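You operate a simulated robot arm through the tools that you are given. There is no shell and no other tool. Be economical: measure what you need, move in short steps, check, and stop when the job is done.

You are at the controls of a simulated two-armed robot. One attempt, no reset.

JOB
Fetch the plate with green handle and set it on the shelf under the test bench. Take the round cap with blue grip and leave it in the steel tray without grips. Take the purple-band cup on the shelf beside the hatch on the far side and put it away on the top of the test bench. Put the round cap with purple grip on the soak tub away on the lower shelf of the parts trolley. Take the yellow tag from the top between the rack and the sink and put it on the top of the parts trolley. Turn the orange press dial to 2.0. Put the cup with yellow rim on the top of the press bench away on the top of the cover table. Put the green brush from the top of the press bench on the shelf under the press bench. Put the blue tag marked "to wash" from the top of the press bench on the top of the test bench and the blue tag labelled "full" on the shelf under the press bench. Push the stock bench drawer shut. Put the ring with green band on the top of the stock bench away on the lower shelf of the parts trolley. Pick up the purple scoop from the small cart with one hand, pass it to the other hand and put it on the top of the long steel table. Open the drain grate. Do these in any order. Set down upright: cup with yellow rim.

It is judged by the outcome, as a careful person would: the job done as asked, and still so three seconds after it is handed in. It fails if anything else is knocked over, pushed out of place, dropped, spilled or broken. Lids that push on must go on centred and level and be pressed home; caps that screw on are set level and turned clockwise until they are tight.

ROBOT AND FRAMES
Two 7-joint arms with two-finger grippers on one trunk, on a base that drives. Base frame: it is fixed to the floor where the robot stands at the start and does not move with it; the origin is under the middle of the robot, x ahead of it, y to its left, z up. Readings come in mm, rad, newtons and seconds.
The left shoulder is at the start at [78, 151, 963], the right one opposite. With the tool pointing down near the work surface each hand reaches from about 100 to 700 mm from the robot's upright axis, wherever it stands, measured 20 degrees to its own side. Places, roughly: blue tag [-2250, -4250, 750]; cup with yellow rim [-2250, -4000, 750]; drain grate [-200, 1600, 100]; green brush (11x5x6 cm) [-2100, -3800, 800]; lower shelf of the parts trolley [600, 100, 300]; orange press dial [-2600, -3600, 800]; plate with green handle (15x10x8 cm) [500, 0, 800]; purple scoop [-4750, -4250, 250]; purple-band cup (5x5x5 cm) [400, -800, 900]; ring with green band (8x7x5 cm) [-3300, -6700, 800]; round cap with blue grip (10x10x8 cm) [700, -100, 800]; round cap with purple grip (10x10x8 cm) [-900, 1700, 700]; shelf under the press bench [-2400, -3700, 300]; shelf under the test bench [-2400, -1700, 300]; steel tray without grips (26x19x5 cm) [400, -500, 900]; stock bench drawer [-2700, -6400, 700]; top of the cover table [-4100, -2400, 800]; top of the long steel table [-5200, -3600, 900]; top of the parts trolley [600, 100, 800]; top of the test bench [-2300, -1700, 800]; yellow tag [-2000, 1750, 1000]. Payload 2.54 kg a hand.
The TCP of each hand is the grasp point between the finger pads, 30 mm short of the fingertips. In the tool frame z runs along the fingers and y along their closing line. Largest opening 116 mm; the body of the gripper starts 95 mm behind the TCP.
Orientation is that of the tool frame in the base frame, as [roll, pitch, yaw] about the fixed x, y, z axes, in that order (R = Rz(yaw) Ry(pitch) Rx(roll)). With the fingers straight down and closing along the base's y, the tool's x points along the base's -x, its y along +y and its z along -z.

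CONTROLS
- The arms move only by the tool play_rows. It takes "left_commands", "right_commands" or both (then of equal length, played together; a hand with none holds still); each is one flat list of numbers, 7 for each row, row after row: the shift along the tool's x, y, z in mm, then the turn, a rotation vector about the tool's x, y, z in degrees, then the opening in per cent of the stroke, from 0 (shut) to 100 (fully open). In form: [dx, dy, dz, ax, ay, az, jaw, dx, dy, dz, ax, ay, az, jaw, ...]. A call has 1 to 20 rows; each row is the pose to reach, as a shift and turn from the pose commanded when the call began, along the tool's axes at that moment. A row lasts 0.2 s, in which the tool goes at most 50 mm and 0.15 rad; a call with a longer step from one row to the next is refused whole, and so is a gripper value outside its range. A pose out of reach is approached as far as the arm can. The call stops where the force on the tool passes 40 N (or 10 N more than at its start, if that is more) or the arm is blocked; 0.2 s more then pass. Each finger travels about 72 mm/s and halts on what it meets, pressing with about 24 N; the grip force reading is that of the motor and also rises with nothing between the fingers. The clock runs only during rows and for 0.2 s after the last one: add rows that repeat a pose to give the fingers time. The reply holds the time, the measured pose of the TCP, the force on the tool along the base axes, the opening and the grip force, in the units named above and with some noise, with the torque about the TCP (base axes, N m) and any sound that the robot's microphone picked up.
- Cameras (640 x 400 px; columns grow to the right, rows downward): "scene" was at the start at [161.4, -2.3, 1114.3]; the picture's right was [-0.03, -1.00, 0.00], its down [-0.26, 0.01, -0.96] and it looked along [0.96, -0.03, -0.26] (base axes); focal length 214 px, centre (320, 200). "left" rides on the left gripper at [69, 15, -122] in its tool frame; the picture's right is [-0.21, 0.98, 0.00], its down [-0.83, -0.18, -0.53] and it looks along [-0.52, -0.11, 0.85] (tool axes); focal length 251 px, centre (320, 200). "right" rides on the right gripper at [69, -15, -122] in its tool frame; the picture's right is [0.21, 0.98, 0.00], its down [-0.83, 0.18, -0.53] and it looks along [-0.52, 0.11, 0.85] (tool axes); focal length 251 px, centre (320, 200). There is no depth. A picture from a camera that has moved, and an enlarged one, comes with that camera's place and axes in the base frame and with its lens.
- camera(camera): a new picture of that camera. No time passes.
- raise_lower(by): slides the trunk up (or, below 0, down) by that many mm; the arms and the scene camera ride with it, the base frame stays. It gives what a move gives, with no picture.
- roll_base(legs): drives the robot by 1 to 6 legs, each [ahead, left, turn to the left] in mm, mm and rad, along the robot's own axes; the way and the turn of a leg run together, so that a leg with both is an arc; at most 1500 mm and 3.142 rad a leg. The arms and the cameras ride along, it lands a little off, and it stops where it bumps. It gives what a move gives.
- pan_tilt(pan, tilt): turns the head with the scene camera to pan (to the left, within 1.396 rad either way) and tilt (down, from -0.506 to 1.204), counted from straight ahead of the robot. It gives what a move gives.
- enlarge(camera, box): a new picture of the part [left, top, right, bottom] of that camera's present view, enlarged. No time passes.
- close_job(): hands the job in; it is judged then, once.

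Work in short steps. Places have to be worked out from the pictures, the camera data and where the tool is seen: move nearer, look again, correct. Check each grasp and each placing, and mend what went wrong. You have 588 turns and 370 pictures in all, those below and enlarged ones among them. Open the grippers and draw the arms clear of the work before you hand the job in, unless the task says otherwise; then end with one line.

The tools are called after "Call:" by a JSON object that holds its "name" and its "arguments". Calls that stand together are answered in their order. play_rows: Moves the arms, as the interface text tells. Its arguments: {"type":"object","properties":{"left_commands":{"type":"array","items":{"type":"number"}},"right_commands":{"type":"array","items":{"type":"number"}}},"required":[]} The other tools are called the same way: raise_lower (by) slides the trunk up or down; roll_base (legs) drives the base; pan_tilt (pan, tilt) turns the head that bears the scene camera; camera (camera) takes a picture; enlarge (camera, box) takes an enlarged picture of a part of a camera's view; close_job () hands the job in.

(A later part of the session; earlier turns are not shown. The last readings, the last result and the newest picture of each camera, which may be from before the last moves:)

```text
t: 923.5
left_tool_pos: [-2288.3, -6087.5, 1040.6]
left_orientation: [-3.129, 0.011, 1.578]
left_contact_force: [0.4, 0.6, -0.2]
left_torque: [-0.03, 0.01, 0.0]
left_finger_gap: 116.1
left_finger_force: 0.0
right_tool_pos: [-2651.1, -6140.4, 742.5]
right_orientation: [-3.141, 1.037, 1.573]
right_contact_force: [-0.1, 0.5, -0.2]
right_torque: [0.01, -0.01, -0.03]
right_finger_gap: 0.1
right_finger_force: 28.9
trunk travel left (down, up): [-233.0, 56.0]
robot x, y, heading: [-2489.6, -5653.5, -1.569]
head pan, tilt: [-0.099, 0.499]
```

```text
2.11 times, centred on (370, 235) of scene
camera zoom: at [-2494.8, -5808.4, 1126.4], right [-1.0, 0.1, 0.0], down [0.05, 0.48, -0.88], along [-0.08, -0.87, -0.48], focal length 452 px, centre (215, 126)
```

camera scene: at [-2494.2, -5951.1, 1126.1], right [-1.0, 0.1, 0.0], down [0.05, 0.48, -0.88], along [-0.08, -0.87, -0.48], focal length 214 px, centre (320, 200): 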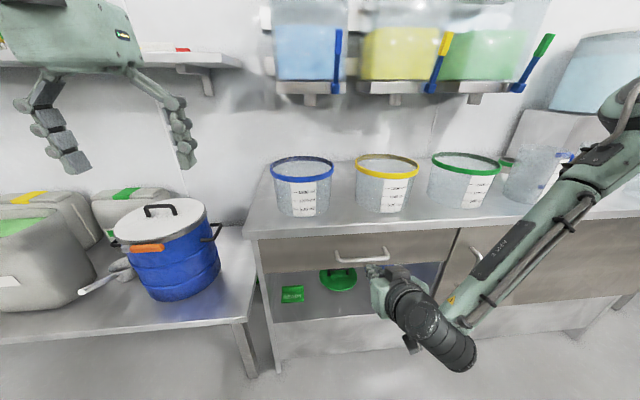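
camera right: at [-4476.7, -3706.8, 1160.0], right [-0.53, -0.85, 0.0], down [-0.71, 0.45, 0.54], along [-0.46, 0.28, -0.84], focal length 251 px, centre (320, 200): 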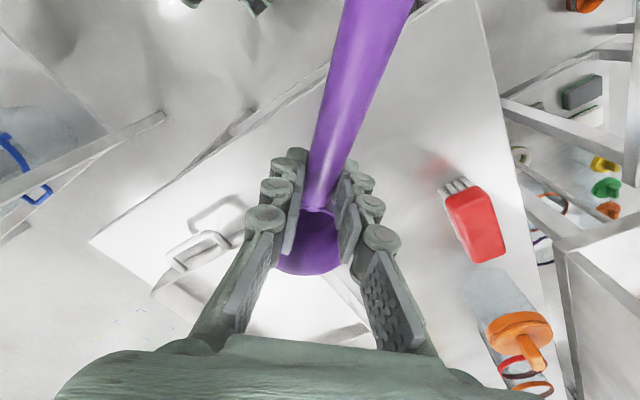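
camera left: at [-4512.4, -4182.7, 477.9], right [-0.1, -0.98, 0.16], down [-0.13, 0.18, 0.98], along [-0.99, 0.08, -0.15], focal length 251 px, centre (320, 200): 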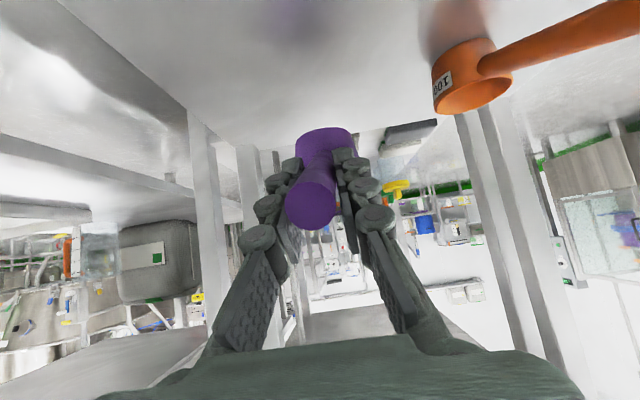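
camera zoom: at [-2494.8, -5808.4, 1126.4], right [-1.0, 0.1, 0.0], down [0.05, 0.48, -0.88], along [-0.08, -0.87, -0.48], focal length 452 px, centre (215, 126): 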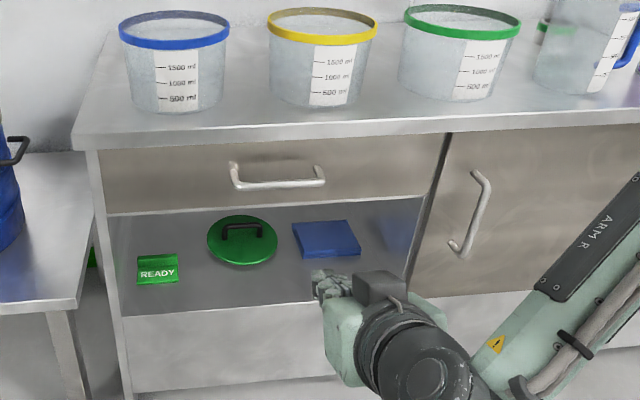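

Drawer is shut and flush. Now the ring: restore the right hand, raise the trunk and move in front of it.

Call:
{"name": "play_rows", "arguments": {"right_commands": [-20, 0, -30, 0, 7, 0, 30, -40, 0, -60, 0, 14, 0, 60, -60, 0, -90, 0, 21, 0, 100, -80, 0, -120, 0, 28, 0, 100, -100, 0, -150, 0, 35, 0, 100, -115, 0, -180, 0, 42, 0, 100, -130, 0, -200, 0, 50, 0, 100, -135, 0, -210, 0, 59, 0, 100]}}

Call:
{"name": "raise_lower", "arguments": {"by": 56}}

Call:
{"name": "roll_base", "arguments": {"legs": [[0, -720, 0], [200, 0, 0]]}}

Call:
{"name": "pan_tilt", "arguments": {"pan": -0.2, "tilt": 0.5}}

Call:
{"name": "camera", "arguments": {"camera": "scene"}}

Call:
{"name": "camera", "arguments": {"camera": "right"}}

```text
refused: row 8 steps farther than a row can; nothing moved
```

```text
t: 924.5
left_tool_pos: [-2287.6, -6087.6, 1094.3]
left_orientation: [-3.13, 0.01, 1.577]
left_contact_force: [-0.8, -0.3, -0.2]
left_torque: [-0.02, -0.01, 0.01]
left_finger_gap: 115.8
left_finger_force: 0.1
right_tool_pos: [-2652.2, -6140.0, 797.5]
right_orientation: [-3.14, 1.036, 1.572]
right_contact_force: [0.1, -0.1, 0.1]
right_torque: [-0.02, -0.01, -0.03]
right_finger_gap: 0.0
right_finger_force: 28.7
trunk travel left (down, up): [-289.0, 0.0]
robot x, y, heading: [-2484.2, -5649.9, -1.563]
head pan, tilt: [-0.099, 0.499]
```

```text
t: 933.1
left_tool_pos: [-3015.7, -6288.5, 1095.0]
left_orientation: [-3.129, 0.01, 1.568]
left_contact_force: [-0.4, -0.3, 0.1]
left_torque: [0.07, 0.03, -0.01]
left_finger_gap: 116.2
left_finger_force: 0.2
right_tool_pos: [-3379.8, -6338.4, 796.2]
right_orientation: [3.141, 1.035, 1.564]
right_contact_force: [1.0, -0.5, 0.0]
right_torque: [0.02, -0.02, -0.02]
right_finger_gap: 0.0
right_finger_force: 28.4
trunk travel left (down, up): [-289.0, 0.0]
robot x, y, heading: [-3213.8, -5848.2, -1.576]
head pan, tilt: [-0.099, 0.499]
```

```text
t: 933.8
left_tool_pos: [-3015.6, -6286.8, 1095.1]
left_orientation: [-3.13, 0.011, 1.57]
left_contact_force: [0.4, 0.3, 0.3]
left_torque: [0.01, -0.01, 0.01]
left_finger_gap: 116.3
left_finger_force: 0.0
right_tool_pos: [-3378.9, -6337.2, 797.8]
right_orientation: [3.141, 1.037, 1.567]
right_contact_force: [0.0, -0.1, 0.2]
right_torque: [0.01, 0.01, -0.03]
right_finger_gap: 0.0
right_finger_force: 28.5
trunk travel left (down, up): [-289.0, 0.0]
robot x, y, heading: [-3212.3, -5849.3, -1.573]
head pan, tilt: [-0.201, 0.499]
```

```text
95 pictures are left
camera scene: at [-3229.7, -6006.4, 1181.9], right [-0.98, 0.2, 0.0], down [0.1, 0.47, -0.88], along [-0.18, -0.86, -0.48], focal length 214 px, centre (320, 200)
```

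scene: 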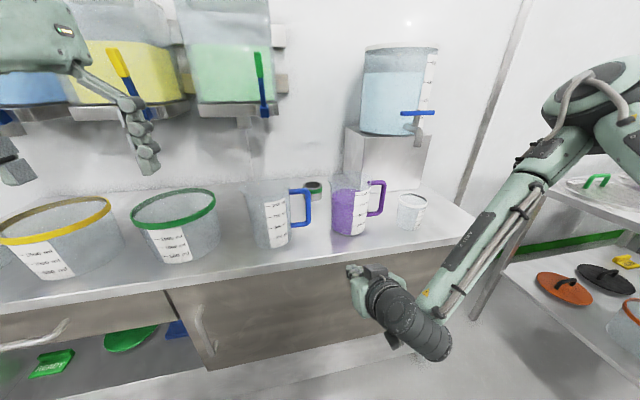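

```text
94 pictures are left
camera right: at [-3394.5, -6197.3, 801.0], right [0.98, 0.1, -0.18], down [0.18, 0.04, 0.98], along [0.11, -0.99, 0.02], focal length 251 px, centre (320, 200)
```

right: 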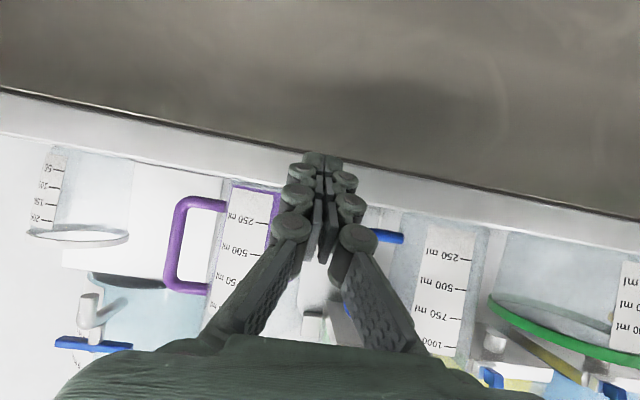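

The arm move had been refused; back off and restore the right hand now.

Call:
{"name": "roll_base", "arguments": {"legs": [[-200, 0, 0]]}}

Call:
{"name": "play_rows", "arguments": {"right_commands": [-15, 0, -25, 0, 7, 0, 30, -30, 0, -50, 0, 14, 0, 60, -50, 0, -80, 0, 21, 0, 100, -70, 0, -110, 0, 28, 0, 100, -90, 0, -140, 0, 35, 0, 100, -105, 0, -170, 0, 42, 0, 100, -120, 0, -195, 0, 49, 0, 100, -130, 0, -210, 0, 56, 0, 100, -130, 0, -215, 0, 59.3, 0, 100]}}

Call:
{"name": "enlarge", "arguments": {"camera": "scene", "box": [220, 130, 440, 260]}}

```text
t: 935.4
left_tool_pos: [-3014.9, -6088.1, 1095.5]
left_orientation: [-3.13, 0.009, 1.571]
left_contact_force: [-0.4, 0.7, -0.5]
left_torque: [-0.05, 0.0, 0.01]
left_finger_gap: 116.1
left_finger_force: 0.1
right_tool_pos: [-3378.7, -6138.9, 798.4]
right_orientation: [3.14, 1.038, 1.565]
right_contact_force: [0.9, 1.4, 0.5]
right_torque: [0.02, 0.01, 0.02]
right_finger_gap: 0.1
right_finger_force: 28.7
trunk travel left (down, up): [-289.0, 0.0]
robot x, y, heading: [-3212.3, -5653.1, -1.57]
head pan, tilt: [-0.201, 0.499]
```

```text
t: 937.4
left_tool_pos: [-3015.1, -6090.6, 1094.9]
left_orientation: [-3.128, 0.013, 1.573]
left_contact_force: [0.3, 0.6, 0.0]
left_torque: [0.01, 0.0, 0.03]
left_finger_gap: 115.9
left_finger_force: 0.1
right_tool_pos: [-3376.5, -6018.9, 1019.1]
right_orientation: [3.14, 0.0, 1.567]
right_contact_force: [0.7, 0.8, 0.3]
right_torque: [0.01, -0.02, -0.04]
right_finger_gap: 116.2
right_finger_force: 0.1
right hand out of reach, approached as far as the arm can: row 1, 2, 3, 4
trunk travel left (down, up): [-289.0, 0.0]
robot x, y, heading: [-3213.5, -5650.8, -1.577]
head pan, tilt: [-0.201, 0.499]
```

```text
2.91 times, centred on (330, 195) of scene
camera zoom: at [-3228.9, -5808.1, 1181.9], right [-0.98, 0.2, 0.0], down [0.1, 0.47, -0.88], along [-0.18, -0.86, -0.48], focal length 624 px, centre (291, 214)
```

zoom: 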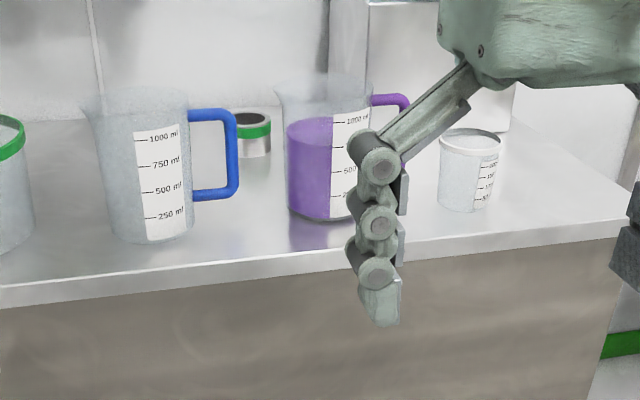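

Ring with the green band is behind, between the two mugs, ≈(-3352,-6695). Mugs are ~160 mm tall (purple one filled). Raise the right hand, retract the left, then approach.

Call:
{"name": "play_rows", "arguments": {"right_commands": [0, 0, -25, 0, 0, 0, 100, 0, 0, -50, 0, 0, 0, 100, 0, 0, -75, 0, 0, 0, 100, 0, 0, -90, 0, 0, 0, 100], "left_commands": [40, 0, 0, 0, 0, 0, 100, 80, 0, 0, 0, 0, 0, 100, 115, 0, 0, 0, 0, 0, 100, 140, 0, 0, 0, 0, 0, 100]}}

Call:
{"name": "roll_base", "arguments": {"legs": [[380, 0, 0]]}}

Call:
{"name": "pan_tilt", "arguments": {"pan": -0.1, "tilt": 0.6}}

Call:
{"name": "camera", "arguments": {"camera": "scene"}}

Call:
{"name": "camera", "arguments": {"camera": "right"}}

```text
t: 938.4
left_tool_pos: [-3015.4, -5949.3, 1093.5]
left_orientation: [-3.13, 0.01, 1.569]
left_contact_force: [0.8, -0.6, -1.0]
left_torque: [0.01, -0.02, 0.02]
left_finger_gap: 115.7
left_finger_force: 0.0
right_tool_pos: [-3377.4, -6018.7, 1109.3]
right_orientation: [-3.141, 0.0, 1.565]
right_contact_force: [0.0, -0.3, -1.2]
right_torque: [-0.01, -0.03, -0.02]
right_finger_gap: 115.9
right_finger_force: 0.0
trunk travel left (down, up): [-289.0, 0.0]
robot x, y, heading: [-3208.7, -5653.9, -1.577]
head pan, tilt: [-0.201, 0.499]
```

```text
t: 940.8
left_tool_pos: [-3014.7, -6330.8, 1094.7]
left_orientation: [-3.129, 0.011, 1.571]
left_contact_force: [0.1, -0.7, 0.6]
left_torque: [0.04, 0.0, -0.01]
left_finger_gap: 115.6
left_finger_force: 0.0
right_tool_pos: [-3378.4, -6401.6, 1108.7]
right_orientation: [-3.141, -0.001, 1.566]
right_contact_force: [-0.1, -0.2, -0.9]
right_torque: [0.02, -0.01, 0.01]
right_finger_gap: 115.9
right_finger_force: 0.1
trunk travel left (down, up): [-289.0, 0.0]
robot x, y, heading: [-3210.6, -6030.9, -1.57]
head pan, tilt: [-0.201, 0.499]
```

```text
t: 941.4
left_tool_pos: [-3015.6, -6330.2, 1093.3]
left_orientation: [-3.128, 0.011, 1.572]
left_contact_force: [0.1, -0.1, -0.2]
left_torque: [-0.02, 0.02, 0.02]
left_finger_gap: 116.0
left_finger_force: 0.0
right_tool_pos: [-3377.9, -6401.6, 1109.5]
right_orientation: [3.141, 0.002, 1.566]
right_contact_force: [0.1, -0.6, -0.3]
right_torque: [0.01, 0.02, -0.02]
right_finger_gap: 115.7
right_finger_force: 0.1
trunk travel left (down, up): [-289.0, 0.0]
robot x, y, heading: [-3210.6, -6030.8, -1.571]
head pan, tilt: [-0.099, 0.6]
```

```text
92 pictures are left
camera scene: at [-3220.5, -6187.9, 1172.9], right [-0.99, 0.1, 0.0], down [0.06, 0.56, -0.83], along [-0.08, -0.82, -0.56], focal length 214 px, centre (320, 200)
```

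scene: 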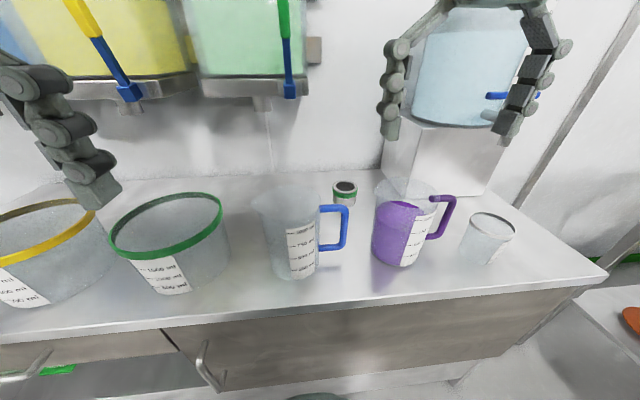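

```text
91 pictures are left
camera right: at [-3394.0, -6331.6, 1231.7], right [0.98, 0.21, 0.0], down [0.18, -0.83, 0.53], along [0.11, -0.52, -0.84], focal length 251 px, centre (320, 200)
```

right: 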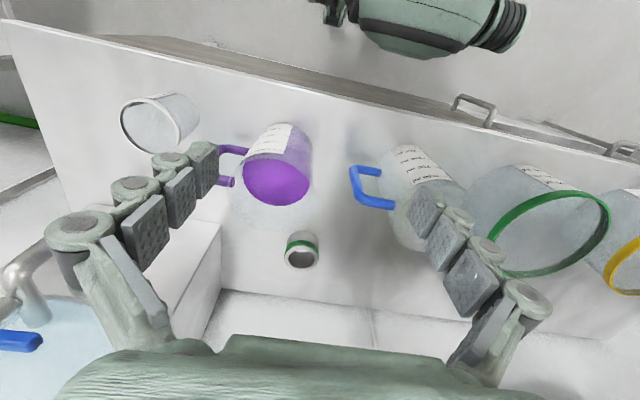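

Ring at ≈(-3351,-6709), z 805–855, Ø≈70; mug tops ≈971. Approach high over the mugs with a 28° forward tilt, then go down behind them.

Call:
{"name": "roll_base", "arguments": {"legs": [[30, 0, 0]]}}

Call:
{"name": "play_rows", "arguments": {"right_commands": [-35, 4, 0, 0, -4, 0, 100, -70, 8, 0, 0, -8, 0, 100, -105, 12, 0, 0, -12, 0, 100, -140, 16, 0, 0, -16, 0, 100, -175, 20, 5, 0, -20, 0, 100, -210, 24, 10, 0, -24, 0, 100, -240, 26, 20, 0, -28, 0, 100]}}

Call:
{"name": "camera", "arguments": {"camera": "right"}}

```text
t: 942.3
left_tool_pos: [-3016.6, -6360.6, 1092.7]
left_orientation: [-3.13, 0.008, 1.572]
left_contact_force: [-0.3, 0.0, 0.5]
left_torque: [0.07, 0.0, -0.01]
left_finger_gap: 116.1
left_finger_force: 0.0
right_tool_pos: [-3379.2, -6432.3, 1108.5]
right_orientation: [3.14, 0.001, 1.567]
right_contact_force: [-0.2, -0.8, 0.3]
right_torque: [0.01, 0.0, 0.05]
right_finger_gap: 115.9
right_finger_force: 0.0
trunk travel left (down, up): [-289.0, 0.0]
robot x, y, heading: [-3212.6, -6063.2, -1.569]
head pan, tilt: [-0.099, 0.6]
```

```text
t: 943.9
left_tool_pos: [-3016.0, -6360.7, 1093.5]
left_orientation: [-3.129, 0.012, 1.572]
left_contact_force: [-1.0, -0.7, -0.7]
left_torque: [0.03, 0.02, 0.02]
left_finger_gap: 115.8
left_finger_force: 0.0
right_tool_pos: [-3352.7, -6670.9, 1088.4]
right_orientation: [3.141, 0.489, 1.567]
right_contact_force: [-0.3, 0.4, -0.1]
right_torque: [0.01, -0.01, -0.03]
right_finger_gap: 115.9
right_finger_force: 0.1
trunk travel left (down, up): [-289.0, 0.0]
robot x, y, heading: [-3211.5, -6063.8, -1.578]
head pan, tilt: [-0.099, 0.6]
```

```text
90 pictures are left
camera right: at [-3368.6, -6553.0, 1164.8], right [0.98, 0.18, -0.1], down [0.18, -0.48, 0.86], along [0.11, -0.86, -0.5], focal length 251 px, centre (320, 200)
```

right: 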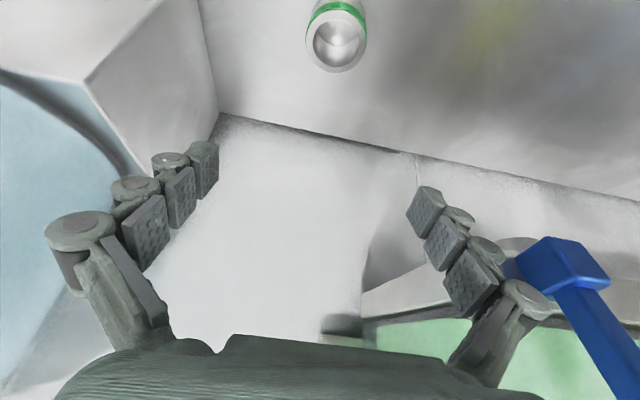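

Reach is fine. Narrow the opening to 75 % (a box stands beside) and descend.

Call:
{"name": "play_rows", "arguments": {"right_commands": [12, 0, 36, 0, 0, 0, 80, 25, 1, 75, 0, 0, 0, 75, 38, 2, 115, 0, 0, 0, 75, 50, 3, 152, 0, 0, 0, 75, 60, 3, 180, 0, 0, 0, 75]}}

Call:
{"name": "camera", "arguments": {"camera": "right"}}

Call:
{"name": "camera", "arguments": {"camera": "scene"}}

```text
t: 945.1
left_tool_pos: [-3016.3, -6360.4, 1093.7]
left_orientation: [-3.13, 0.01, 1.573]
left_contact_force: [-0.1, 0.3, 0.5]
left_torque: [0.0, -0.04, 0.0]
left_finger_gap: 116.2
left_finger_force: 0.0
right_tool_pos: [-3350.8, -6702.8, 902.2]
right_orientation: [3.141, 0.491, 1.569]
right_contact_force: [0.0, -0.5, -0.6]
right_torque: [0.01, 0.01, 0.0]
right_finger_gap: 86.8
right_finger_force: 0.1
trunk travel left (down, up): [-289.0, 0.0]
robot x, y, heading: [-3211.5, -6060.8, -1.574]
head pan, tilt: [-0.099, 0.6]
```

```text
89 pictures are left
camera right: at [-3366.6, -6584.5, 977.4], right [0.98, 0.19, -0.1], down [0.18, -0.48, 0.86], along [0.11, -0.86, -0.5], focal length 251 px, centre (320, 200)
```

right: 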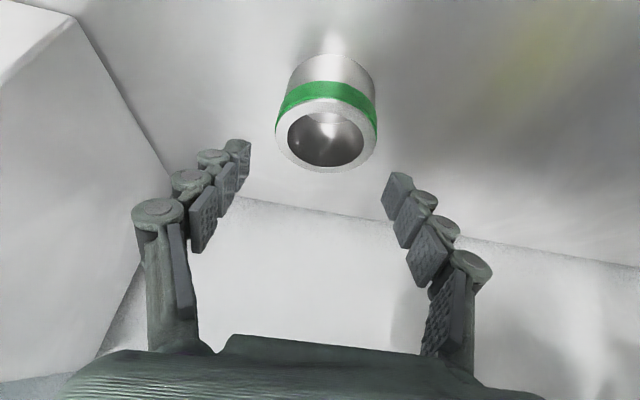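

```text
88 pictures are left
camera scene: at [-3220.6, -6217.9, 1172.8], right [-0.99, 0.1, 0.0], down [0.06, 0.56, -0.82], along [-0.08, -0.82, -0.57], focal length 214 px, centre (320, 200)
```

scene: 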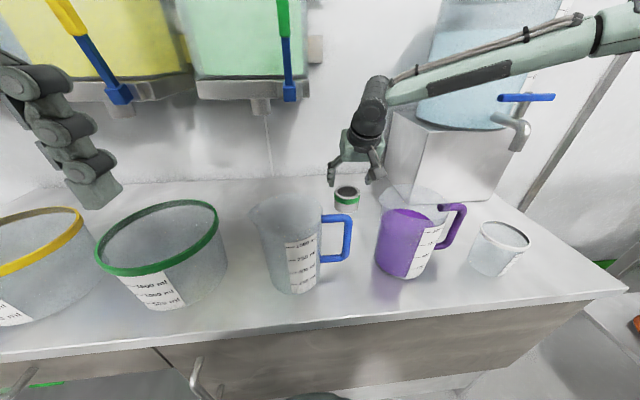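

Aligned. Final descent and grip.

Call:
{"name": "play_rows", "arguments": {"right_commands": [8, 0, 20, 0, 0, 0, 75, 16, 0, 40, 0, 0, 0, 75, 23, 0, 56, 0, 0, 0, 75, 23, 0, 56, 0, 0, 0, 66, 23, 0, 56, 0, 0, 0, 58, 23, 0, 56, 0, 0, 0, 50, 23, 0, 56, 0, 0, 0, 50]}}

Call:
{"name": "camera", "arguments": {"camera": "right"}}

```text
t: 946.7
left_tool_pos: [-3016.2, -6360.8, 1093.5]
left_orientation: [-3.127, 0.01, 1.571]
left_contact_force: [0.7, 0.2, 0.2]
left_torque: [0.01, 0.0, 0.0]
left_finger_gap: 116.1
left_finger_force: 0.1
right_tool_pos: [-3350.1, -6709.4, 841.6]
right_orientation: [-3.141, 0.488, 1.567]
right_contact_force: [0.7, 0.2, 0.3]
right_torque: [-0.05, -0.01, 0.05]
right_finger_gap: 71.2
right_finger_force: 23.9
trunk travel left (down, up): [-289.0, 0.0]
robot x, y, heading: [-3213.1, -6062.1, -1.568]
head pan, tilt: [-0.099, 0.6]
```

```text
87 pictures are left
camera right: at [-3365.7, -6590.5, 917.7], right [0.98, 0.19, -0.1], down [0.18, -0.48, 0.86], along [0.11, -0.86, -0.5], focal length 251 px, centre (320, 200)
```

right: 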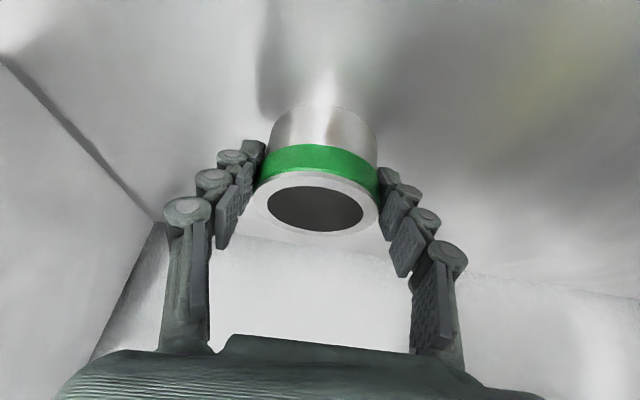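

Gripped. Lift gently straight up above the mugs.

Call:
{"name": "play_rows", "arguments": {"right_commands": [-1, 0, -2, 0, 0, 0, 50, -2, 0, -5, 0, 0, 0, 50, -5, 0, -10, 0, 0, 0, 50, -9, 0, -18, 0, 0, 0, 50, -15, 0, -29, 0, 0, 0, 50, -21, 0, -41, 0, 0, 0, 50, -28, 0, -54, 0, 0, 0, 50, -35, 0, -68, 0, 0, 0, 50, -42, 0, -82, 0, 0, 0, 50, -49, 0, -97, 0, 0, 0, 50, -56, 0, -112, 0, 0, 0, 50, -63, 0, -127, 0, 0, 0, 50, -70, 0, -142, 0, 0, 0, 50, -77, 0, -157, 0, 0, 0, 50, -84, 0, -172, 0, 0, 0, 50, -91, 0, -187, 0, 0, 0, 50, -96, 0, -202, 0, 0, 0, 50, -98, 0, -215, 0, 0, 0, 50, -98, 0, -226, 0, 0, 0, 50, -97, 0, -234, 0, 0, 0, 50]}}

Call:
{"name": "camera", "arguments": {"camera": "scene"}}

```text
t: 950.9
left_tool_pos: [-3015.3, -6359.3, 1093.8]
left_orientation: [-3.13, 0.01, 1.573]
left_contact_force: [-0.7, -0.1, -0.2]
left_torque: [-0.04, 0.02, 0.01]
left_finger_gap: 116.2
left_finger_force: 0.1
right_tool_pos: [-3350.0, -6683.4, 1093.6]
right_orientation: [3.141, 0.489, 1.568]
right_contact_force: [-0.4, -0.3, -2.7]
right_torque: [0.03, 0.02, -0.03]
right_finger_gap: 71.2
right_finger_force: 24.3
trunk travel left (down, up): [-289.0, 0.0]
robot x, y, heading: [-3212.7, -6063.9, -1.572]
head pan, tilt: [-0.099, 0.6]
```

```text
86 pictures are left
camera scene: at [-3220.5, -6217.7, 1172.8], right [-0.99, 0.1, 0.0], down [0.06, 0.56, -0.83], along [-0.08, -0.82, -0.56], focal length 214 px, centre (320, 200)
```

scene: 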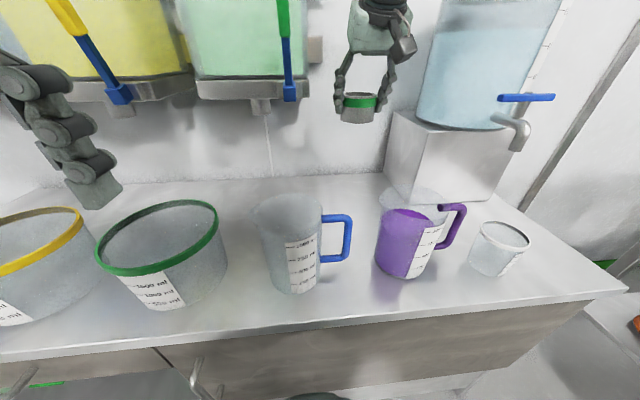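

Ring secured. Back away, pull the hand in, and drive to the trolley: east, then north.

Call:
{"name": "roll_base", "arguments": {"legs": [[-450, 0, 0]]}}

Call:
{"name": "play_rows", "arguments": {"right_commands": [3, 0, -1, 0, 0, 0, 50, 9, 0, -4, 0, 0, 0, 50, 19, 0, -9, 0, 0, 0, 50, 33, 0, -15, 0, 0, 0, 50, 49, 0, -22, 0, 0, 0, 50, 65, 0, -30, 0, 0, 0, 50, 81, 0, -38, 0, 0, 0, 50, 97, 0, -46, 0, 0, 0, 50, 111, 0, -53, 0, 0, 0, 50, 120, 0, -58, 0, 0, 0, 50, 125, 0, -60, 0, 0, 0, 50]}}

Call:
{"name": "roll_base", "arguments": {"legs": [[0, 0, 1.57], [1500, 0, 0], [550, 0, 0], [0, 0, 1.57]]}}

Call:
{"name": "pan_tilt", "arguments": {"pan": 0.0, "tilt": 0.3}}

Call:
{"name": "camera", "arguments": {"camera": "scene"}}

```text
t: 953.6
left_tool_pos: [-3015.2, -5910.7, 1092.8]
left_orientation: [-3.128, 0.01, 1.568]
left_contact_force: [0.0, 0.2, 0.4]
left_torque: [-0.04, -0.02, 0.0]
left_finger_gap: 116.1
left_finger_force: 0.1
right_tool_pos: [-3350.1, -6232.7, 1093.1]
right_orientation: [-3.14, 0.488, 1.563]
right_contact_force: [-0.5, -0.4, -2.1]
right_torque: [-0.02, 0.02, -0.01]
right_finger_gap: 71.3
right_finger_force: 24.5
trunk travel left (down, up): [-289.0, 0.0]
robot x, y, heading: [-3208.7, -5612.7, -1.574]
head pan, tilt: [-0.099, 0.6]
```

```text
t: 956.0
left_tool_pos: [-3014.0, -5911.3, 1092.8]
left_orientation: [-3.13, 0.011, 1.567]
left_contact_force: [0.0, -0.2, 0.2]
left_torque: [0.04, 0.0, -0.01]
left_finger_gap: 115.9
left_finger_force: 0.1
right_tool_pos: [-3348.7, -6095.3, 1089.3]
right_orientation: [-3.14, 0.49, 1.561]
right_contact_force: [-0.7, 0.7, -1.6]
right_torque: [0.01, -0.01, 0.02]
right_finger_gap: 71.2
right_finger_force: 24.1
trunk travel left (down, up): [-289.0, 0.0]
robot x, y, heading: [-3208.3, -5613.3, -1.576]
head pan, tilt: [-0.099, 0.6]
```

```text
t: 974.1
left_tool_pos: [-1351.2, -5314.7, 1093.2]
left_orientation: [-3.129, 0.01, -1.554]
left_contact_force: [0.7, -0.4, -0.4]
left_torque: [-0.01, -0.03, 0.01]
left_finger_gap: 115.6
left_finger_force: 0.1
right_tool_pos: [-1019.4, -5123.3, 1088.1]
right_orientation: [-3.141, 0.49, -1.559]
right_contact_force: [0.2, -0.1, -1.4]
right_torque: [-0.03, -0.03, -0.04]
right_finger_gap: 71.1
right_finger_force: 24.2
trunk travel left (down, up): [-289.0, 0.0]
robot x, y, heading: [-1150.4, -5613.3, 1.582]
head pan, tilt: [-0.099, 0.6]
```

```text
t: 974.9
left_tool_pos: [-1350.2, -5313.9, 1094.0]
left_orientation: [-3.131, 0.009, -1.553]
left_contact_force: [0.2, 0.3, -0.7]
left_torque: [-0.03, -0.01, 0.03]
left_finger_gap: 116.1
left_finger_force: 0.1
right_tool_pos: [-1019.5, -5123.5, 1088.1]
right_orientation: [-3.141, 0.487, -1.557]
right_contact_force: [1.2, 0.0, -2.9]
right_torque: [-0.01, 0.04, 0.0]
right_finger_gap: 71.1
right_finger_force: 24.1
trunk travel left (down, up): [-289.0, 0.0]
robot x, y, heading: [-1152.3, -5611.5, 1.585]
head pan, tilt: [0.0, 0.3]
```

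```text
85 pictures are left
camera scene: at [-1152.4, -5447.2, 1200.2], right [1.0, 0.01, 0.0], down [0.0, -0.3, -0.95], along [-0.01, 0.95, -0.3], focal length 214 px, centre (320, 200)
```

scene: 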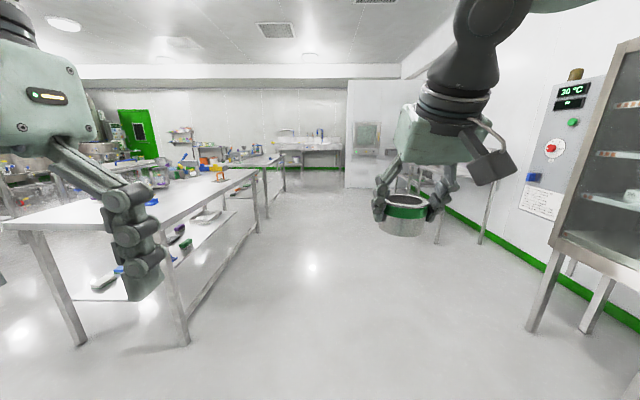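

Clear corridor. Drive north to y≈200 and turn toward the trolley.

Call:
{"name": "roll_base", "arguments": {"legs": [[1500, 0, 0], [1500, 0, 0], [1500, 0, 0], [1350, 0, 0], [0, 0, -1.58]]}}

Call:
{"name": "pan_tilt", "arguments": {"pan": 0.0, "tilt": 0.4}}

Call:
{"name": "camera", "arguments": {"camera": "scene"}}

```text
t: 1006.7
left_tool_pos: [-870.7, 423.5, 1092.9]
left_orientation: [-3.13, 0.01, 3.124]
left_contact_force: [0.0, 0.5, -0.5]
left_torque: [-0.03, -0.02, -0.02]
left_finger_gap: 115.7
left_finger_force: 0.0
right_tool_pos: [-694.0, 85.7, 1089.7]
right_orientation: [-3.141, 0.489, 3.117]
right_contact_force: [0.4, -0.1, -1.6]
right_torque: [-0.03, 0.04, 0.0]
right_finger_gap: 71.0
right_finger_force: 23.9
trunk travel left (down, up): [-289.0, 0.0]
robot x, y, heading: [-1173.5, 233.7, -0.026]
head pan, tilt: [0.0, 0.3]
```

```text
t: 1007.4
left_tool_pos: [-870.1, 423.7, 1093.0]
left_orientation: [-3.13, 0.013, 3.124]
left_contact_force: [-0.6, -0.7, 0.4]
left_torque: [0.0, 0.01, -0.01]
left_finger_gap: 116.0
left_finger_force: 0.1
right_tool_pos: [-692.5, 87.6, 1088.2]
right_orientation: [-3.141, 0.489, 3.119]
right_contact_force: [-0.2, 0.2, -2.4]
right_torque: [-0.05, 0.03, -0.01]
right_finger_gap: 70.8
right_finger_force: 24.1
trunk travel left (down, up): [-289.0, 0.0]
robot x, y, heading: [-1172.7, 234.6, -0.019]
head pan, tilt: [0.0, 0.4]
```

```text
84 pictures are left
camera scene: at [-1012.5, 231.1, 1191.1], right [-0.02, -1.0, 0.0], down [-0.39, 0.01, -0.92], along [0.92, -0.02, -0.39], focal length 214 px, centre (320, 200)
```

scene: 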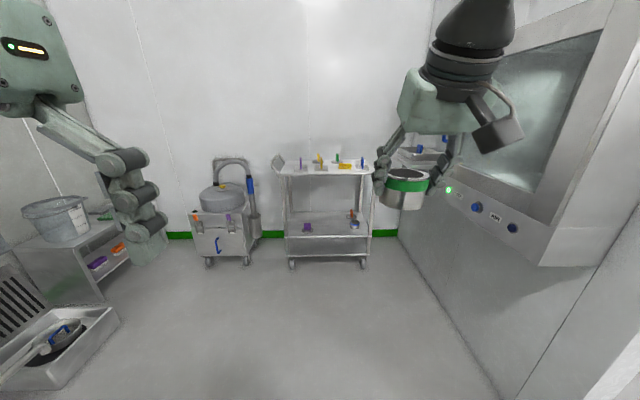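

Call:
{"name": "roll_base", "arguments": {"legs": [[0, 0, 0.02], [840, 60, 0]]}}

Call:
{"name": "raise_lower", "arguments": {"by": -250}}

Call:
{"name": "pan_tilt", "arguments": {"pan": -0.1, "tilt": 0.6}}

Call:
{"name": "camera", "arguments": {"camera": "scene"}}

```text
t: 1012.2
left_tool_pos: [-36.3, 483.9, 1093.1]
left_orientation: [-3.129, 0.011, 3.137]
left_contact_force: [-0.9, 0.2, 0.7]
left_torque: [-0.01, -0.01, -0.01]
left_finger_gap: 116.1
left_finger_force: 0.0
right_tool_pos: [148.5, 149.2, 1087.6]
right_orientation: [3.141, 0.489, 3.133]
right_contact_force: [0.2, -1.0, -2.5]
right_torque: [-0.01, 0.04, 0.02]
right_finger_gap: 70.9
right_finger_force: 23.4
trunk travel left (down, up): [-289.0, 0.0]
robot x, y, heading: [-331.8, 292.7, -0.007]
head pan, tilt: [0.0, 0.4]
```

```text
t: 1014.8
left_tool_pos: [-37.3, 483.8, 843.9]
left_orientation: [-3.128, 0.01, 3.138]
left_contact_force: [-0.3, -0.5, 0.4]
left_torque: [0.02, -0.03, 0.0]
left_finger_gap: 115.9
left_finger_force: 0.0
right_tool_pos: [146.8, 149.9, 838.7]
right_orientation: [3.141, 0.488, 3.133]
right_contact_force: [-0.3, 0.8, -2.5]
right_torque: [0.0, 0.01, -0.02]
right_finger_gap: 71.0
right_finger_force: 24.0
trunk travel left (down, up): [-39.0, 250.0]
robot x, y, heading: [-337.6, 288.9, -0.007]
head pan, tilt: [0.0, 0.4]
```

```text
t: 1015.5
left_tool_pos: [-37.4, 484.4, 843.5]
left_orientation: [-3.129, 0.01, 3.139]
left_contact_force: [-0.4, -0.3, -0.7]
left_torque: [0.02, 0.0, 0.01]
left_finger_gap: 116.2
left_finger_force: 0.1
right_tool_pos: [147.4, 150.6, 838.6]
right_orientation: [-3.14, 0.489, 3.131]
right_contact_force: [0.0, 0.8, -1.4]
right_torque: [0.03, 0.04, -0.02]
right_finger_gap: 71.2
right_finger_force: 23.1
trunk travel left (down, up): [-39.0, 250.0]
robot x, y, heading: [-333.9, 292.9, -0.005]
head pan, tilt: [-0.099, 0.6]
```

```text
83 pictures are left
camera scene: at [-179.4, 280.4, 922.8], right [-0.11, -0.99, 0.0], down [-0.56, 0.06, -0.83], along [0.82, -0.09, -0.56], focal length 214 px, centre (320, 200)
```

scene: 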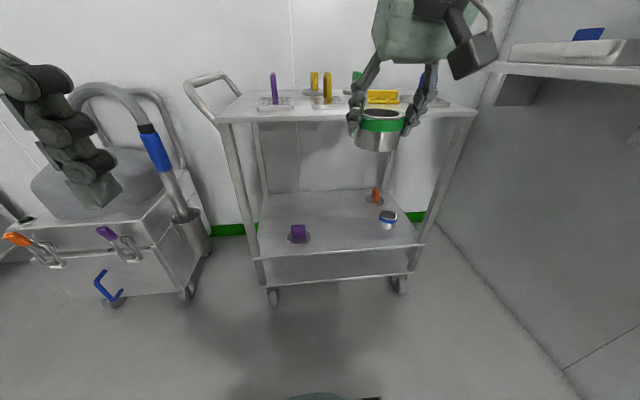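

Lower the ring in front of the trolley to just above the lower shelf height.

Call:
{"name": "play_rows", "arguments": {"right_commands": [2, 0, 4, 0, 0, 0, 50, 6, 0, 11, 0, 0, 0, 50, 13, 0, 24, 0, 0, 0, 50, 23, 0, 43, 0, 0, 0, 50, 34, 0, 64, 0, 0, 0, 50, 46, 0, 86, 0, 0, 0, 50, 58, 0, 109, 0, 0, 0, 50, 70, 0, 132, 0, 0, 0, 50, 82, 0, 155, 0, 0, 0, 50, 94, 0, 178, 0, 0, 0, 50, 106, 0, 201, 0, 0, 0, 50, 118, 0, 224, 0, 0, 0, 50, 130, 0, 247, 0, 0, 0, 50, 142, 0, 270, 0, 0, 0, 50, 154, 0, 292, 0, 0, 0, 50, 166, 0, 314, 0, 0, 0, 50, 178, 0, 335, 0, 0, 0, 50, 190, 0, 355, 0, 0, 0, 50, 200, 0, 374, 0, 0, 0, 50, 206, 0, 386, 0, 0, 0, 50]}}

Call:
{"name": "camera", "arguments": {"camera": "right"}}

Call:
{"name": "camera", "arguments": {"camera": "scene"}}

```text
t: 1019.7
left_tool_pos: [-36.4, 484.6, 842.2]
left_orientation: [-3.13, 0.008, 3.138]
left_contact_force: [-0.2, 0.5, -0.4]
left_torque: [0.0, 0.0, -0.01]
left_finger_gap: 116.2
left_finger_force: 0.1
right_tool_pos: [143.0, 114.6, 443.8]
right_orientation: [-3.14, 0.488, 3.135]
right_contact_force: [-0.1, -1.0, -3.0]
right_torque: [0.0, 0.04, 0.0]
right_finger_gap: 70.8
right_finger_force: 23.6
right hand out of reach, approached as far as the arm can: row 17, 18, 19, 20
trunk travel left (down, up): [-39.0, 250.0]
robot x, y, heading: [-332.1, 286.6, -0.005]
head pan, tilt: [-0.099, 0.6]
```

```text
82 pictures are left
camera right: at [24.2, 100.3, 520.1], right [-0.18, 0.98, -0.1], down [0.48, 0.18, 0.86], along [0.86, 0.11, -0.5], focal length 251 px, centre (320, 200)
```

right: 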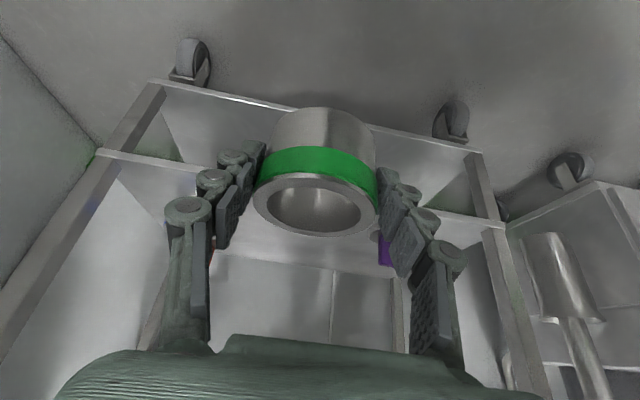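

```text
81 pictures are left
camera scene: at [-179.5, 280.4, 922.8], right [-0.11, -0.99, 0.0], down [-0.56, 0.06, -0.82], along [0.82, -0.09, -0.57], focal length 214 px, centre (320, 200)
```

scene: 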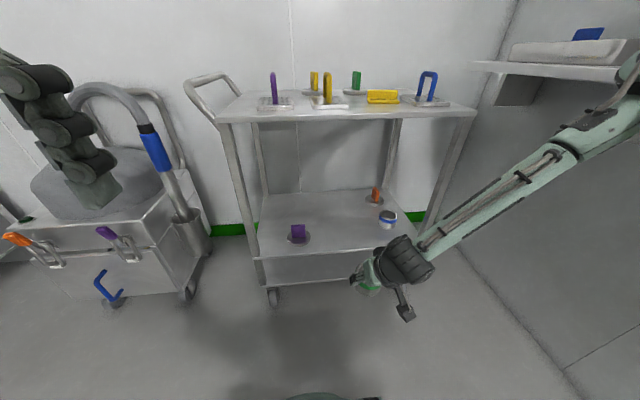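

The right elbow stays high and would hit the trolley top when driving in. I raise the hand again, bring it more central (as worked with the left arm), and lower anew.

Call:
{"name": "play_rows", "arguments": {"right_commands": [-3, 1, -6, 0, 0, 0, 50, -9, 4, -17, 0, 0, 0, 50, -18, 8, -35, 0, 0, 0, 50, -30, 14, -57, 0, 0, 0, 50, -42, 21, -80, 0, 0, 0, 50, -54, 28, -103, 0, 0, 0, 50, -66, 35, -126, 0, 0, 0, 50, -78, 43, -149, 0, 0, 0, 50, -90, 51, -172, 0, 0, 0, 50, -102, 60, -195, 0, 0, 0, 50, -114, 69, -218, 0, 0, 0, 50, -126, 78, -241, 0, 0, 0, 50, -138, 88, -264, 0, 0, 0, 50, -150, 98, -285, 0, 0, 0, 50, -160, 107, -305, 0, 0, 0, 50, -168, 115, -322, 0, 0, 0, 50, -175, 122, -336, 0, 0, 0, 50, -180, 127, -346, 0, 0, 0, 50, -183, 130, -352, 0, 0, 0, 50]}}

Call:
{"name": "play_rows", "arguments": {"right_commands": [2, 0, 4, 0, 0, 0, 50, 6, 0, 11, 0, 0, 0, 50, 13, 0, 24, 0, 0, 0, 50, 23, 0, 43, 0, 0, 0, 50, 34, 0, 64, 0, 0, 0, 50, 46, 0, 86, 0, 0, 0, 50, 58, 0, 109, 0, 0, 0, 50, 70, 0, 132, 0, 0, 0, 50, 82, 0, 155, 0, 0, 0, 50, 94, 0, 178, 0, 0, 0, 50, 106, 0, 201, 0, 0, 0, 50, 118, 0, 224, 0, 0, 0, 50, 130, 0, 247, 0, 0, 0, 50, 142, 0, 270, 0, 0, 0, 50, 154, 0, 290, 0, 0, 0, 50, 163, 0, 308, 0, 0, 0, 50, 172, 0, 324, 0, 0, 0, 50, 179, 0, 338, 0, 0, 0, 50, 184, 0, 348, 0, 0, 0, 50, 186, 0, 352, 0, 0, 0, 50]}}

Call:
{"name": "camera", "arguments": {"camera": "scene"}}

```text
t: 1023.7
left_tool_pos: [-36.7, 484.7, 843.9]
left_orientation: [-3.129, 0.011, 3.139]
left_contact_force: [0.8, -0.6, -0.3]
left_torque: [0.01, -0.01, -0.01]
left_finger_gap: 115.8
left_finger_force: 0.2
right_tool_pos: [143.5, 230.9, 815.2]
right_orientation: [3.139, 0.489, 3.128]
right_contact_force: [-0.4, -0.1, -2.2]
right_torque: [0.03, 0.03, -0.03]
right_finger_gap: 70.7
right_finger_force: 24.2
right hand out of reach, approached as far as the arm can: row 17, 18, 19
trunk travel left (down, up): [-39.0, 250.0]
robot x, y, heading: [-335.3, 291.2, -0.007]
head pan, tilt: [-0.099, 0.6]
```

```text
t: 1027.9
left_tool_pos: [-35.8, 483.7, 843.4]
left_orientation: [-3.129, 0.012, 3.138]
left_contact_force: [-0.2, 0.4, -0.3]
left_torque: [0.01, -0.03, 0.01]
left_finger_gap: 116.0
left_finger_force: 0.1
right_tool_pos: [140.0, 156.4, 489.1]
right_orientation: [-3.142, 0.488, 3.133]
right_contact_force: [0.7, -0.5, -1.9]
right_torque: [0.03, 0.03, -0.01]
right_finger_gap: 70.7
right_finger_force: 24.2
right hand out of reach, approached as far as the arm can: row 10, 11, 12, 13, 14, 15, 16, 17, 18, 19, 20
trunk travel left (down, up): [-39.0, 250.0]
robot x, y, heading: [-338.0, 288.0, -0.005]
head pan, tilt: [-0.099, 0.6]
```

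```text
80 pictures are left
camera scene: at [-179.5, 280.4, 922.8], right [-0.11, -0.99, 0.0], down [-0.56, 0.06, -0.82], along [0.82, -0.09, -0.57], focal length 214 px, centre (320, 200)
```

scene: 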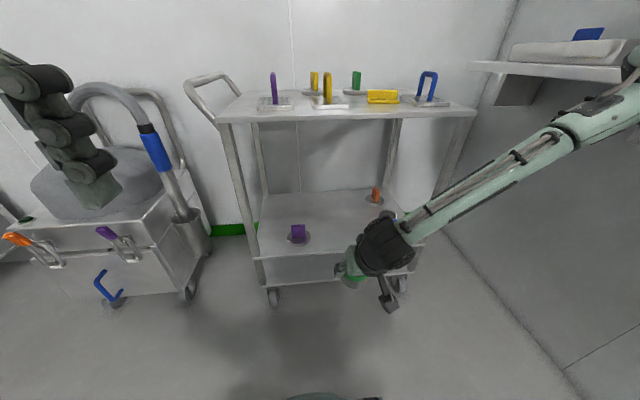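

The right arm's elbow configuration doesn't suit the low shelf. I'll set the ring briefly on a free corner of the trolley top and re-take it with the left hand. Raise everything first.

Call:
{"name": "raise_lower", "arguments": {"by": 285}}

Call:
{"name": "play_rows", "arguments": {"right_commands": [-3, 0, -6, 0, 0, 0, 50, -9, 0, -17, 0, 0, 0, 50, -20, 0, -37, 0, 0, 0, 50, -32, 0, -60, 0, 0, 0, 50, -44, 0, -83, 0, 0, 0, 50, -56, 0, -106, 0, 0, 0, 50, -68, 0, -129, 0, 0, 0, 50, -80, 0, -152, 0, 0, 0, 50, -92, 0, -175, 0, 0, 0, 50, -104, 0, -198, 0, 0, 0, 50, -116, 0, -220, 0, 0, 0, 50, -126, 0, -240, 0, 0, 0, 50, -134, 0, -256, 0, 0, 0, 50, -139, 0, -266, 0, 0, 0, 50]}}

Call:
{"name": "roll_base", "arguments": {"legs": [[0, 245, 0], [215, 0, 0]]}}

Call:
{"name": "pan_tilt", "arguments": {"pan": -0.3, "tilt": 0.6}}

Call:
{"name": "camera", "arguments": {"camera": "scene"}}

Call:
{"name": "camera", "arguments": {"camera": "right"}}

```text
t: 1030.5
left_tool_pos: [-37.4, 484.0, 1093.0]
left_orientation: [-3.129, 0.01, 3.137]
left_contact_force: [-0.4, 0.5, -0.3]
left_torque: [0.0, 0.0, 0.01]
left_finger_gap: 115.9
left_finger_force: 0.0
right_tool_pos: [140.1, 157.9, 739.7]
right_orientation: [-3.14, 0.487, 3.133]
right_contact_force: [-0.4, 0.0, -1.7]
right_torque: [0.0, 0.05, 0.01]
right_finger_gap: 70.9
right_finger_force: 24.5
right hand out of reach, approached as far as the arm can: row 1
trunk travel left (down, up): [-289.0, 0.0]
robot x, y, heading: [-335.4, 291.5, -0.011]
head pan, tilt: [-0.099, 0.6]
```

```text
t: 1033.5
left_tool_pos: [-37.0, 484.2, 1093.3]
left_orientation: [-3.131, 0.01, 3.138]
left_contact_force: [0.6, 0.6, 0.5]
left_torque: [0.0, 0.0, 0.0]
left_finger_gap: 115.8
left_finger_force: 0.1
right_tool_pos: [138.5, 157.2, 1039.2]
right_orientation: [3.14, 0.488, 3.133]
right_contact_force: [0.1, -0.5, -1.3]
right_torque: [0.0, 0.04, 0.05]
right_finger_gap: 70.8
right_finger_force: 23.7
trunk travel left (down, up): [-289.0, 0.0]
robot x, y, heading: [-337.8, 288.3, -0.006]
head pan, tilt: [-0.099, 0.6]
```

```text
t: 1037.7
left_tool_pos: [176.0, 727.3, 1093.2]
left_orientation: [-3.13, 0.01, 3.137]
left_contact_force: [-0.1, 0.1, 0.0]
left_torque: [0.0, 0.04, -0.04]
left_finger_gap: 116.1
left_finger_force: 0.0
right_tool_pos: [351.2, 399.4, 1038.6]
right_orientation: [-3.141, 0.487, 3.132]
right_contact_force: [0.8, -0.1, -2.5]
right_torque: [0.02, 0.08, -0.03]
right_finger_gap: 70.8
right_finger_force: 24.1
trunk travel left (down, up): [-289.0, 0.0]
robot x, y, heading: [-121.2, 534.1, -0.009]
head pan, tilt: [-0.099, 0.6]
```

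```text
t: 1038.4
left_tool_pos: [176.8, 726.7, 1093.7]
left_orientation: [-3.129, 0.01, 3.138]
left_contact_force: [0.0, 0.9, -0.2]
left_torque: [0.01, 0.04, 0.0]
left_finger_gap: 116.2
left_finger_force: 0.0
right_tool_pos: [351.2, 399.1, 1039.4]
right_orientation: [-3.142, 0.488, 3.133]
right_contact_force: [-0.4, -0.7, -2.5]
right_torque: [0.01, 0.02, -0.01]
right_finger_gap: 70.9
right_finger_force: 23.9
trunk travel left (down, up): [-289.0, 0.0]
robot x, y, heading: [-125.5, 532.7, -0.007]
head pan, tilt: [-0.3, 0.6]
```

```text
79 pictures are left
camera scene: at [29.3, 505.9, 1172.8], right [-0.3, -0.95, 0.0], down [-0.54, 0.17, -0.82], along [0.79, -0.25, -0.57], focal length 214 px, centre (320, 200)
```

scene: 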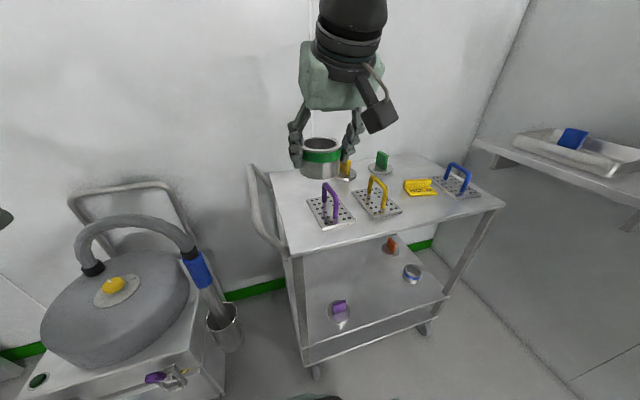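

```text
78 pictures are left
camera right: at [231.6, 385.4, 1115.0], right [-0.18, 0.98, -0.1], down [0.48, 0.18, 0.86], along [0.86, 0.11, -0.5], focal length 251 px, centre (320, 200)
```

right: 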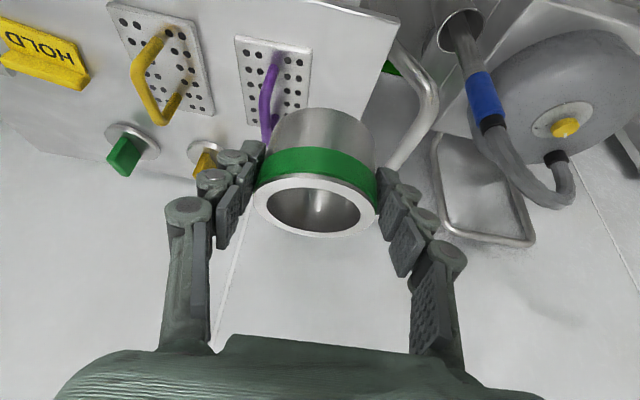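

Behind the purple plate there's a free area around (640,375) on the trolley top. Move in and extend the right hand there.

Call:
{"name": "roll_base", "arguments": {"legs": [[125, -20, 0]]}}

Call:
{"name": "play_rows", "arguments": {"right_commands": [-2, 0, 3, 0, 0, 0, 50, -7, 0, 9, 0, 0, 0, 50, -14, 0, 19, 0, 0, 0, 50, -23, 0, 31, 0, 0, 0, 50, -33, 0, 44, 0, 0, 0, 50, -43, 0, 57, 0, 0, 0, 50, -53, 0, 70, 0, 0, 0, 50, -63, 0, 83, 0, 0, 0, 50, -73, 0, 96, 0, 0, 0, 50, -83, 0, 109, 0, 0, 0, 50, -92, 0, 121, 0, 0, 0, 50, -98, 0, 129, 0, 0, 0, 50, -100, 0, 133, 0, 0, 0, 50]}}

Call:
{"name": "camera", "arguments": {"camera": "scene"}}

Call:
{"name": "camera", "arguments": {"camera": "right"}}

```text
t: 1039.7
left_tool_pos: [299.7, 705.1, 1093.7]
left_orientation: [-3.13, 0.01, 3.14]
left_contact_force: [0.9, -0.1, -0.5]
left_torque: [0.02, 0.03, -0.04]
left_finger_gap: 116.0
left_finger_force: 0.0
right_tool_pos: [475.5, 378.0, 1038.3]
right_orientation: [-3.14, 0.487, 3.135]
right_contact_force: [0.9, 0.0, -2.9]
right_torque: [0.02, 0.06, 0.0]
right_finger_gap: 70.8
right_finger_force: 24.2
trunk travel left (down, up): [-289.0, 0.0]
robot x, y, heading: [-0.9, 513.7, -0.002]
head pan, tilt: [-0.3, 0.6]
```

```text
t: 1042.5
left_tool_pos: [299.9, 706.8, 1093.0]
left_orientation: [-3.129, 0.01, 3.139]
left_contact_force: [-0.7, 0.5, 0.0]
left_torque: [-0.01, 0.0, 0.04]
left_finger_gap: 116.0
left_finger_force: 0.0
right_tool_pos: [624.7, 377.7, 967.7]
right_orientation: [3.142, 0.488, 3.135]
right_contact_force: [0.0, 0.3, -1.9]
right_torque: [0.0, 0.02, 0.01]
right_finger_gap: 70.8
right_finger_force: 24.1
trunk travel left (down, up): [-289.0, 0.0]
robot x, y, heading: [0.4, 513.0, -0.006]
head pan, tilt: [-0.3, 0.6]
```

```text
77 pictures are left
camera scene: at [152.8, 485.4, 1172.8], right [-0.3, -0.95, 0.0], down [-0.54, 0.17, -0.82], along [0.79, -0.25, -0.57], focal length 214 px, centre (320, 200)
```

scene: 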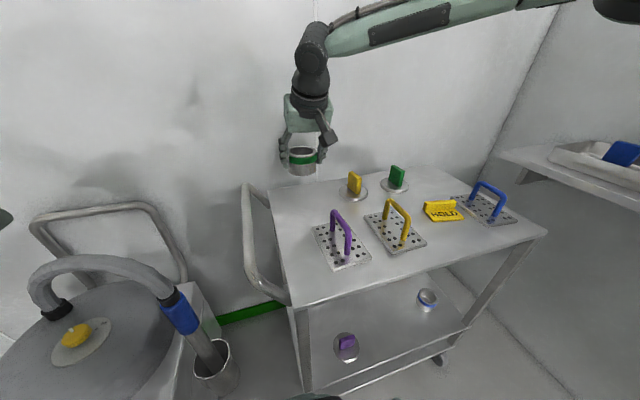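

```text
76 pictures are left
camera right: at [505.8, 363.7, 1044.6], right [-0.18, 0.98, -0.1], down [0.48, 0.18, 0.86], along [0.86, 0.11, -0.5], focal length 251 px, centre (320, 200)
```

right: 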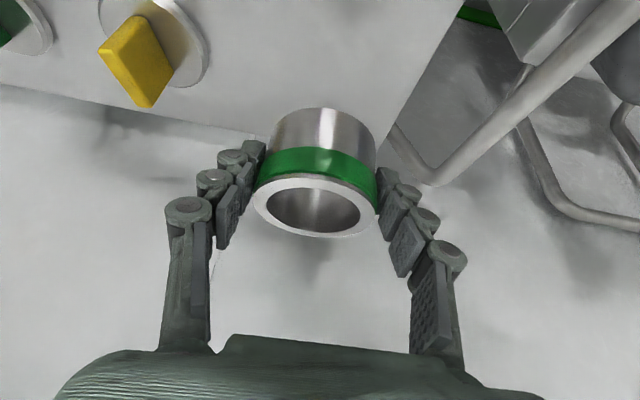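

Clear there. Lower the ring to the trolley top.

Call:
{"name": "play_rows", "arguments": {"right_commands": [2, 0, 4, 0, 0, 0, 50, 6, 0, 12, 0, 0, 0, 50, 12, 0, 24, 0, 0, 0, 50, 20, 0, 38, 0, 0, 0, 50, 28, 0, 54, 0, 0, 0, 50, 36, 0, 69, 0, 0, 0, 50, 43, 0, 82, 0, 0, 0, 50, 48, 0, 92, 0, 0, 0, 50, 51, 0, 97, 0, 0, 0, 50]}}

Call:
{"name": "play_rows", "arguments": {"right_commands": [1.5, 0, 3, 0, 0, 0, 50, 3, 0, 6, 0, 0, 0, 50, 5, 0, 9, 0, 0, 0, 50, 6, 0, 12, 0, 0, 0, 50]}}

```text
t: 1044.5
left_tool_pos: [298.0, 705.7, 1094.1]
left_orientation: [-3.129, 0.01, 3.139]
left_contact_force: [-0.2, 0.0, 0.3]
left_torque: [0.01, -0.02, -0.02]
left_finger_gap: 116.0
left_finger_force: 0.0
right_tool_pos: [624.0, 377.3, 857.9]
right_orientation: [3.14, 0.487, 3.135]
right_contact_force: [-0.3, 0.4, -2.6]
right_torque: [0.01, 0.01, -0.01]
right_finger_gap: 70.9
right_finger_force: 23.7
trunk travel left (down, up): [-289.0, 0.0]
robot x, y, heading: [-3.0, 512.5, -0.006]
head pan, tilt: [-0.3, 0.6]
```

```text
t: 1045.5
left_tool_pos: [299.6, 706.3, 1093.6]
left_orientation: [-3.129, 0.01, 3.14]
left_contact_force: [0.1, -0.4, 0.2]
left_torque: [-0.04, 0.01, 0.0]
left_finger_gap: 115.9
left_finger_force: 0.0
right_tool_pos: [625.7, 377.6, 845.7]
right_orientation: [3.141, 0.489, 3.133]
right_contact_force: [-0.6, 0.4, -1.7]
right_torque: [-0.04, 0.01, 0.0]
right_finger_gap: 71.0
right_finger_force: 24.0
trunk travel left (down, up): [-289.0, 0.0]
robot x, y, heading: [2.9, 507.4, -0.008]
head pan, tilt: [-0.3, 0.6]
```

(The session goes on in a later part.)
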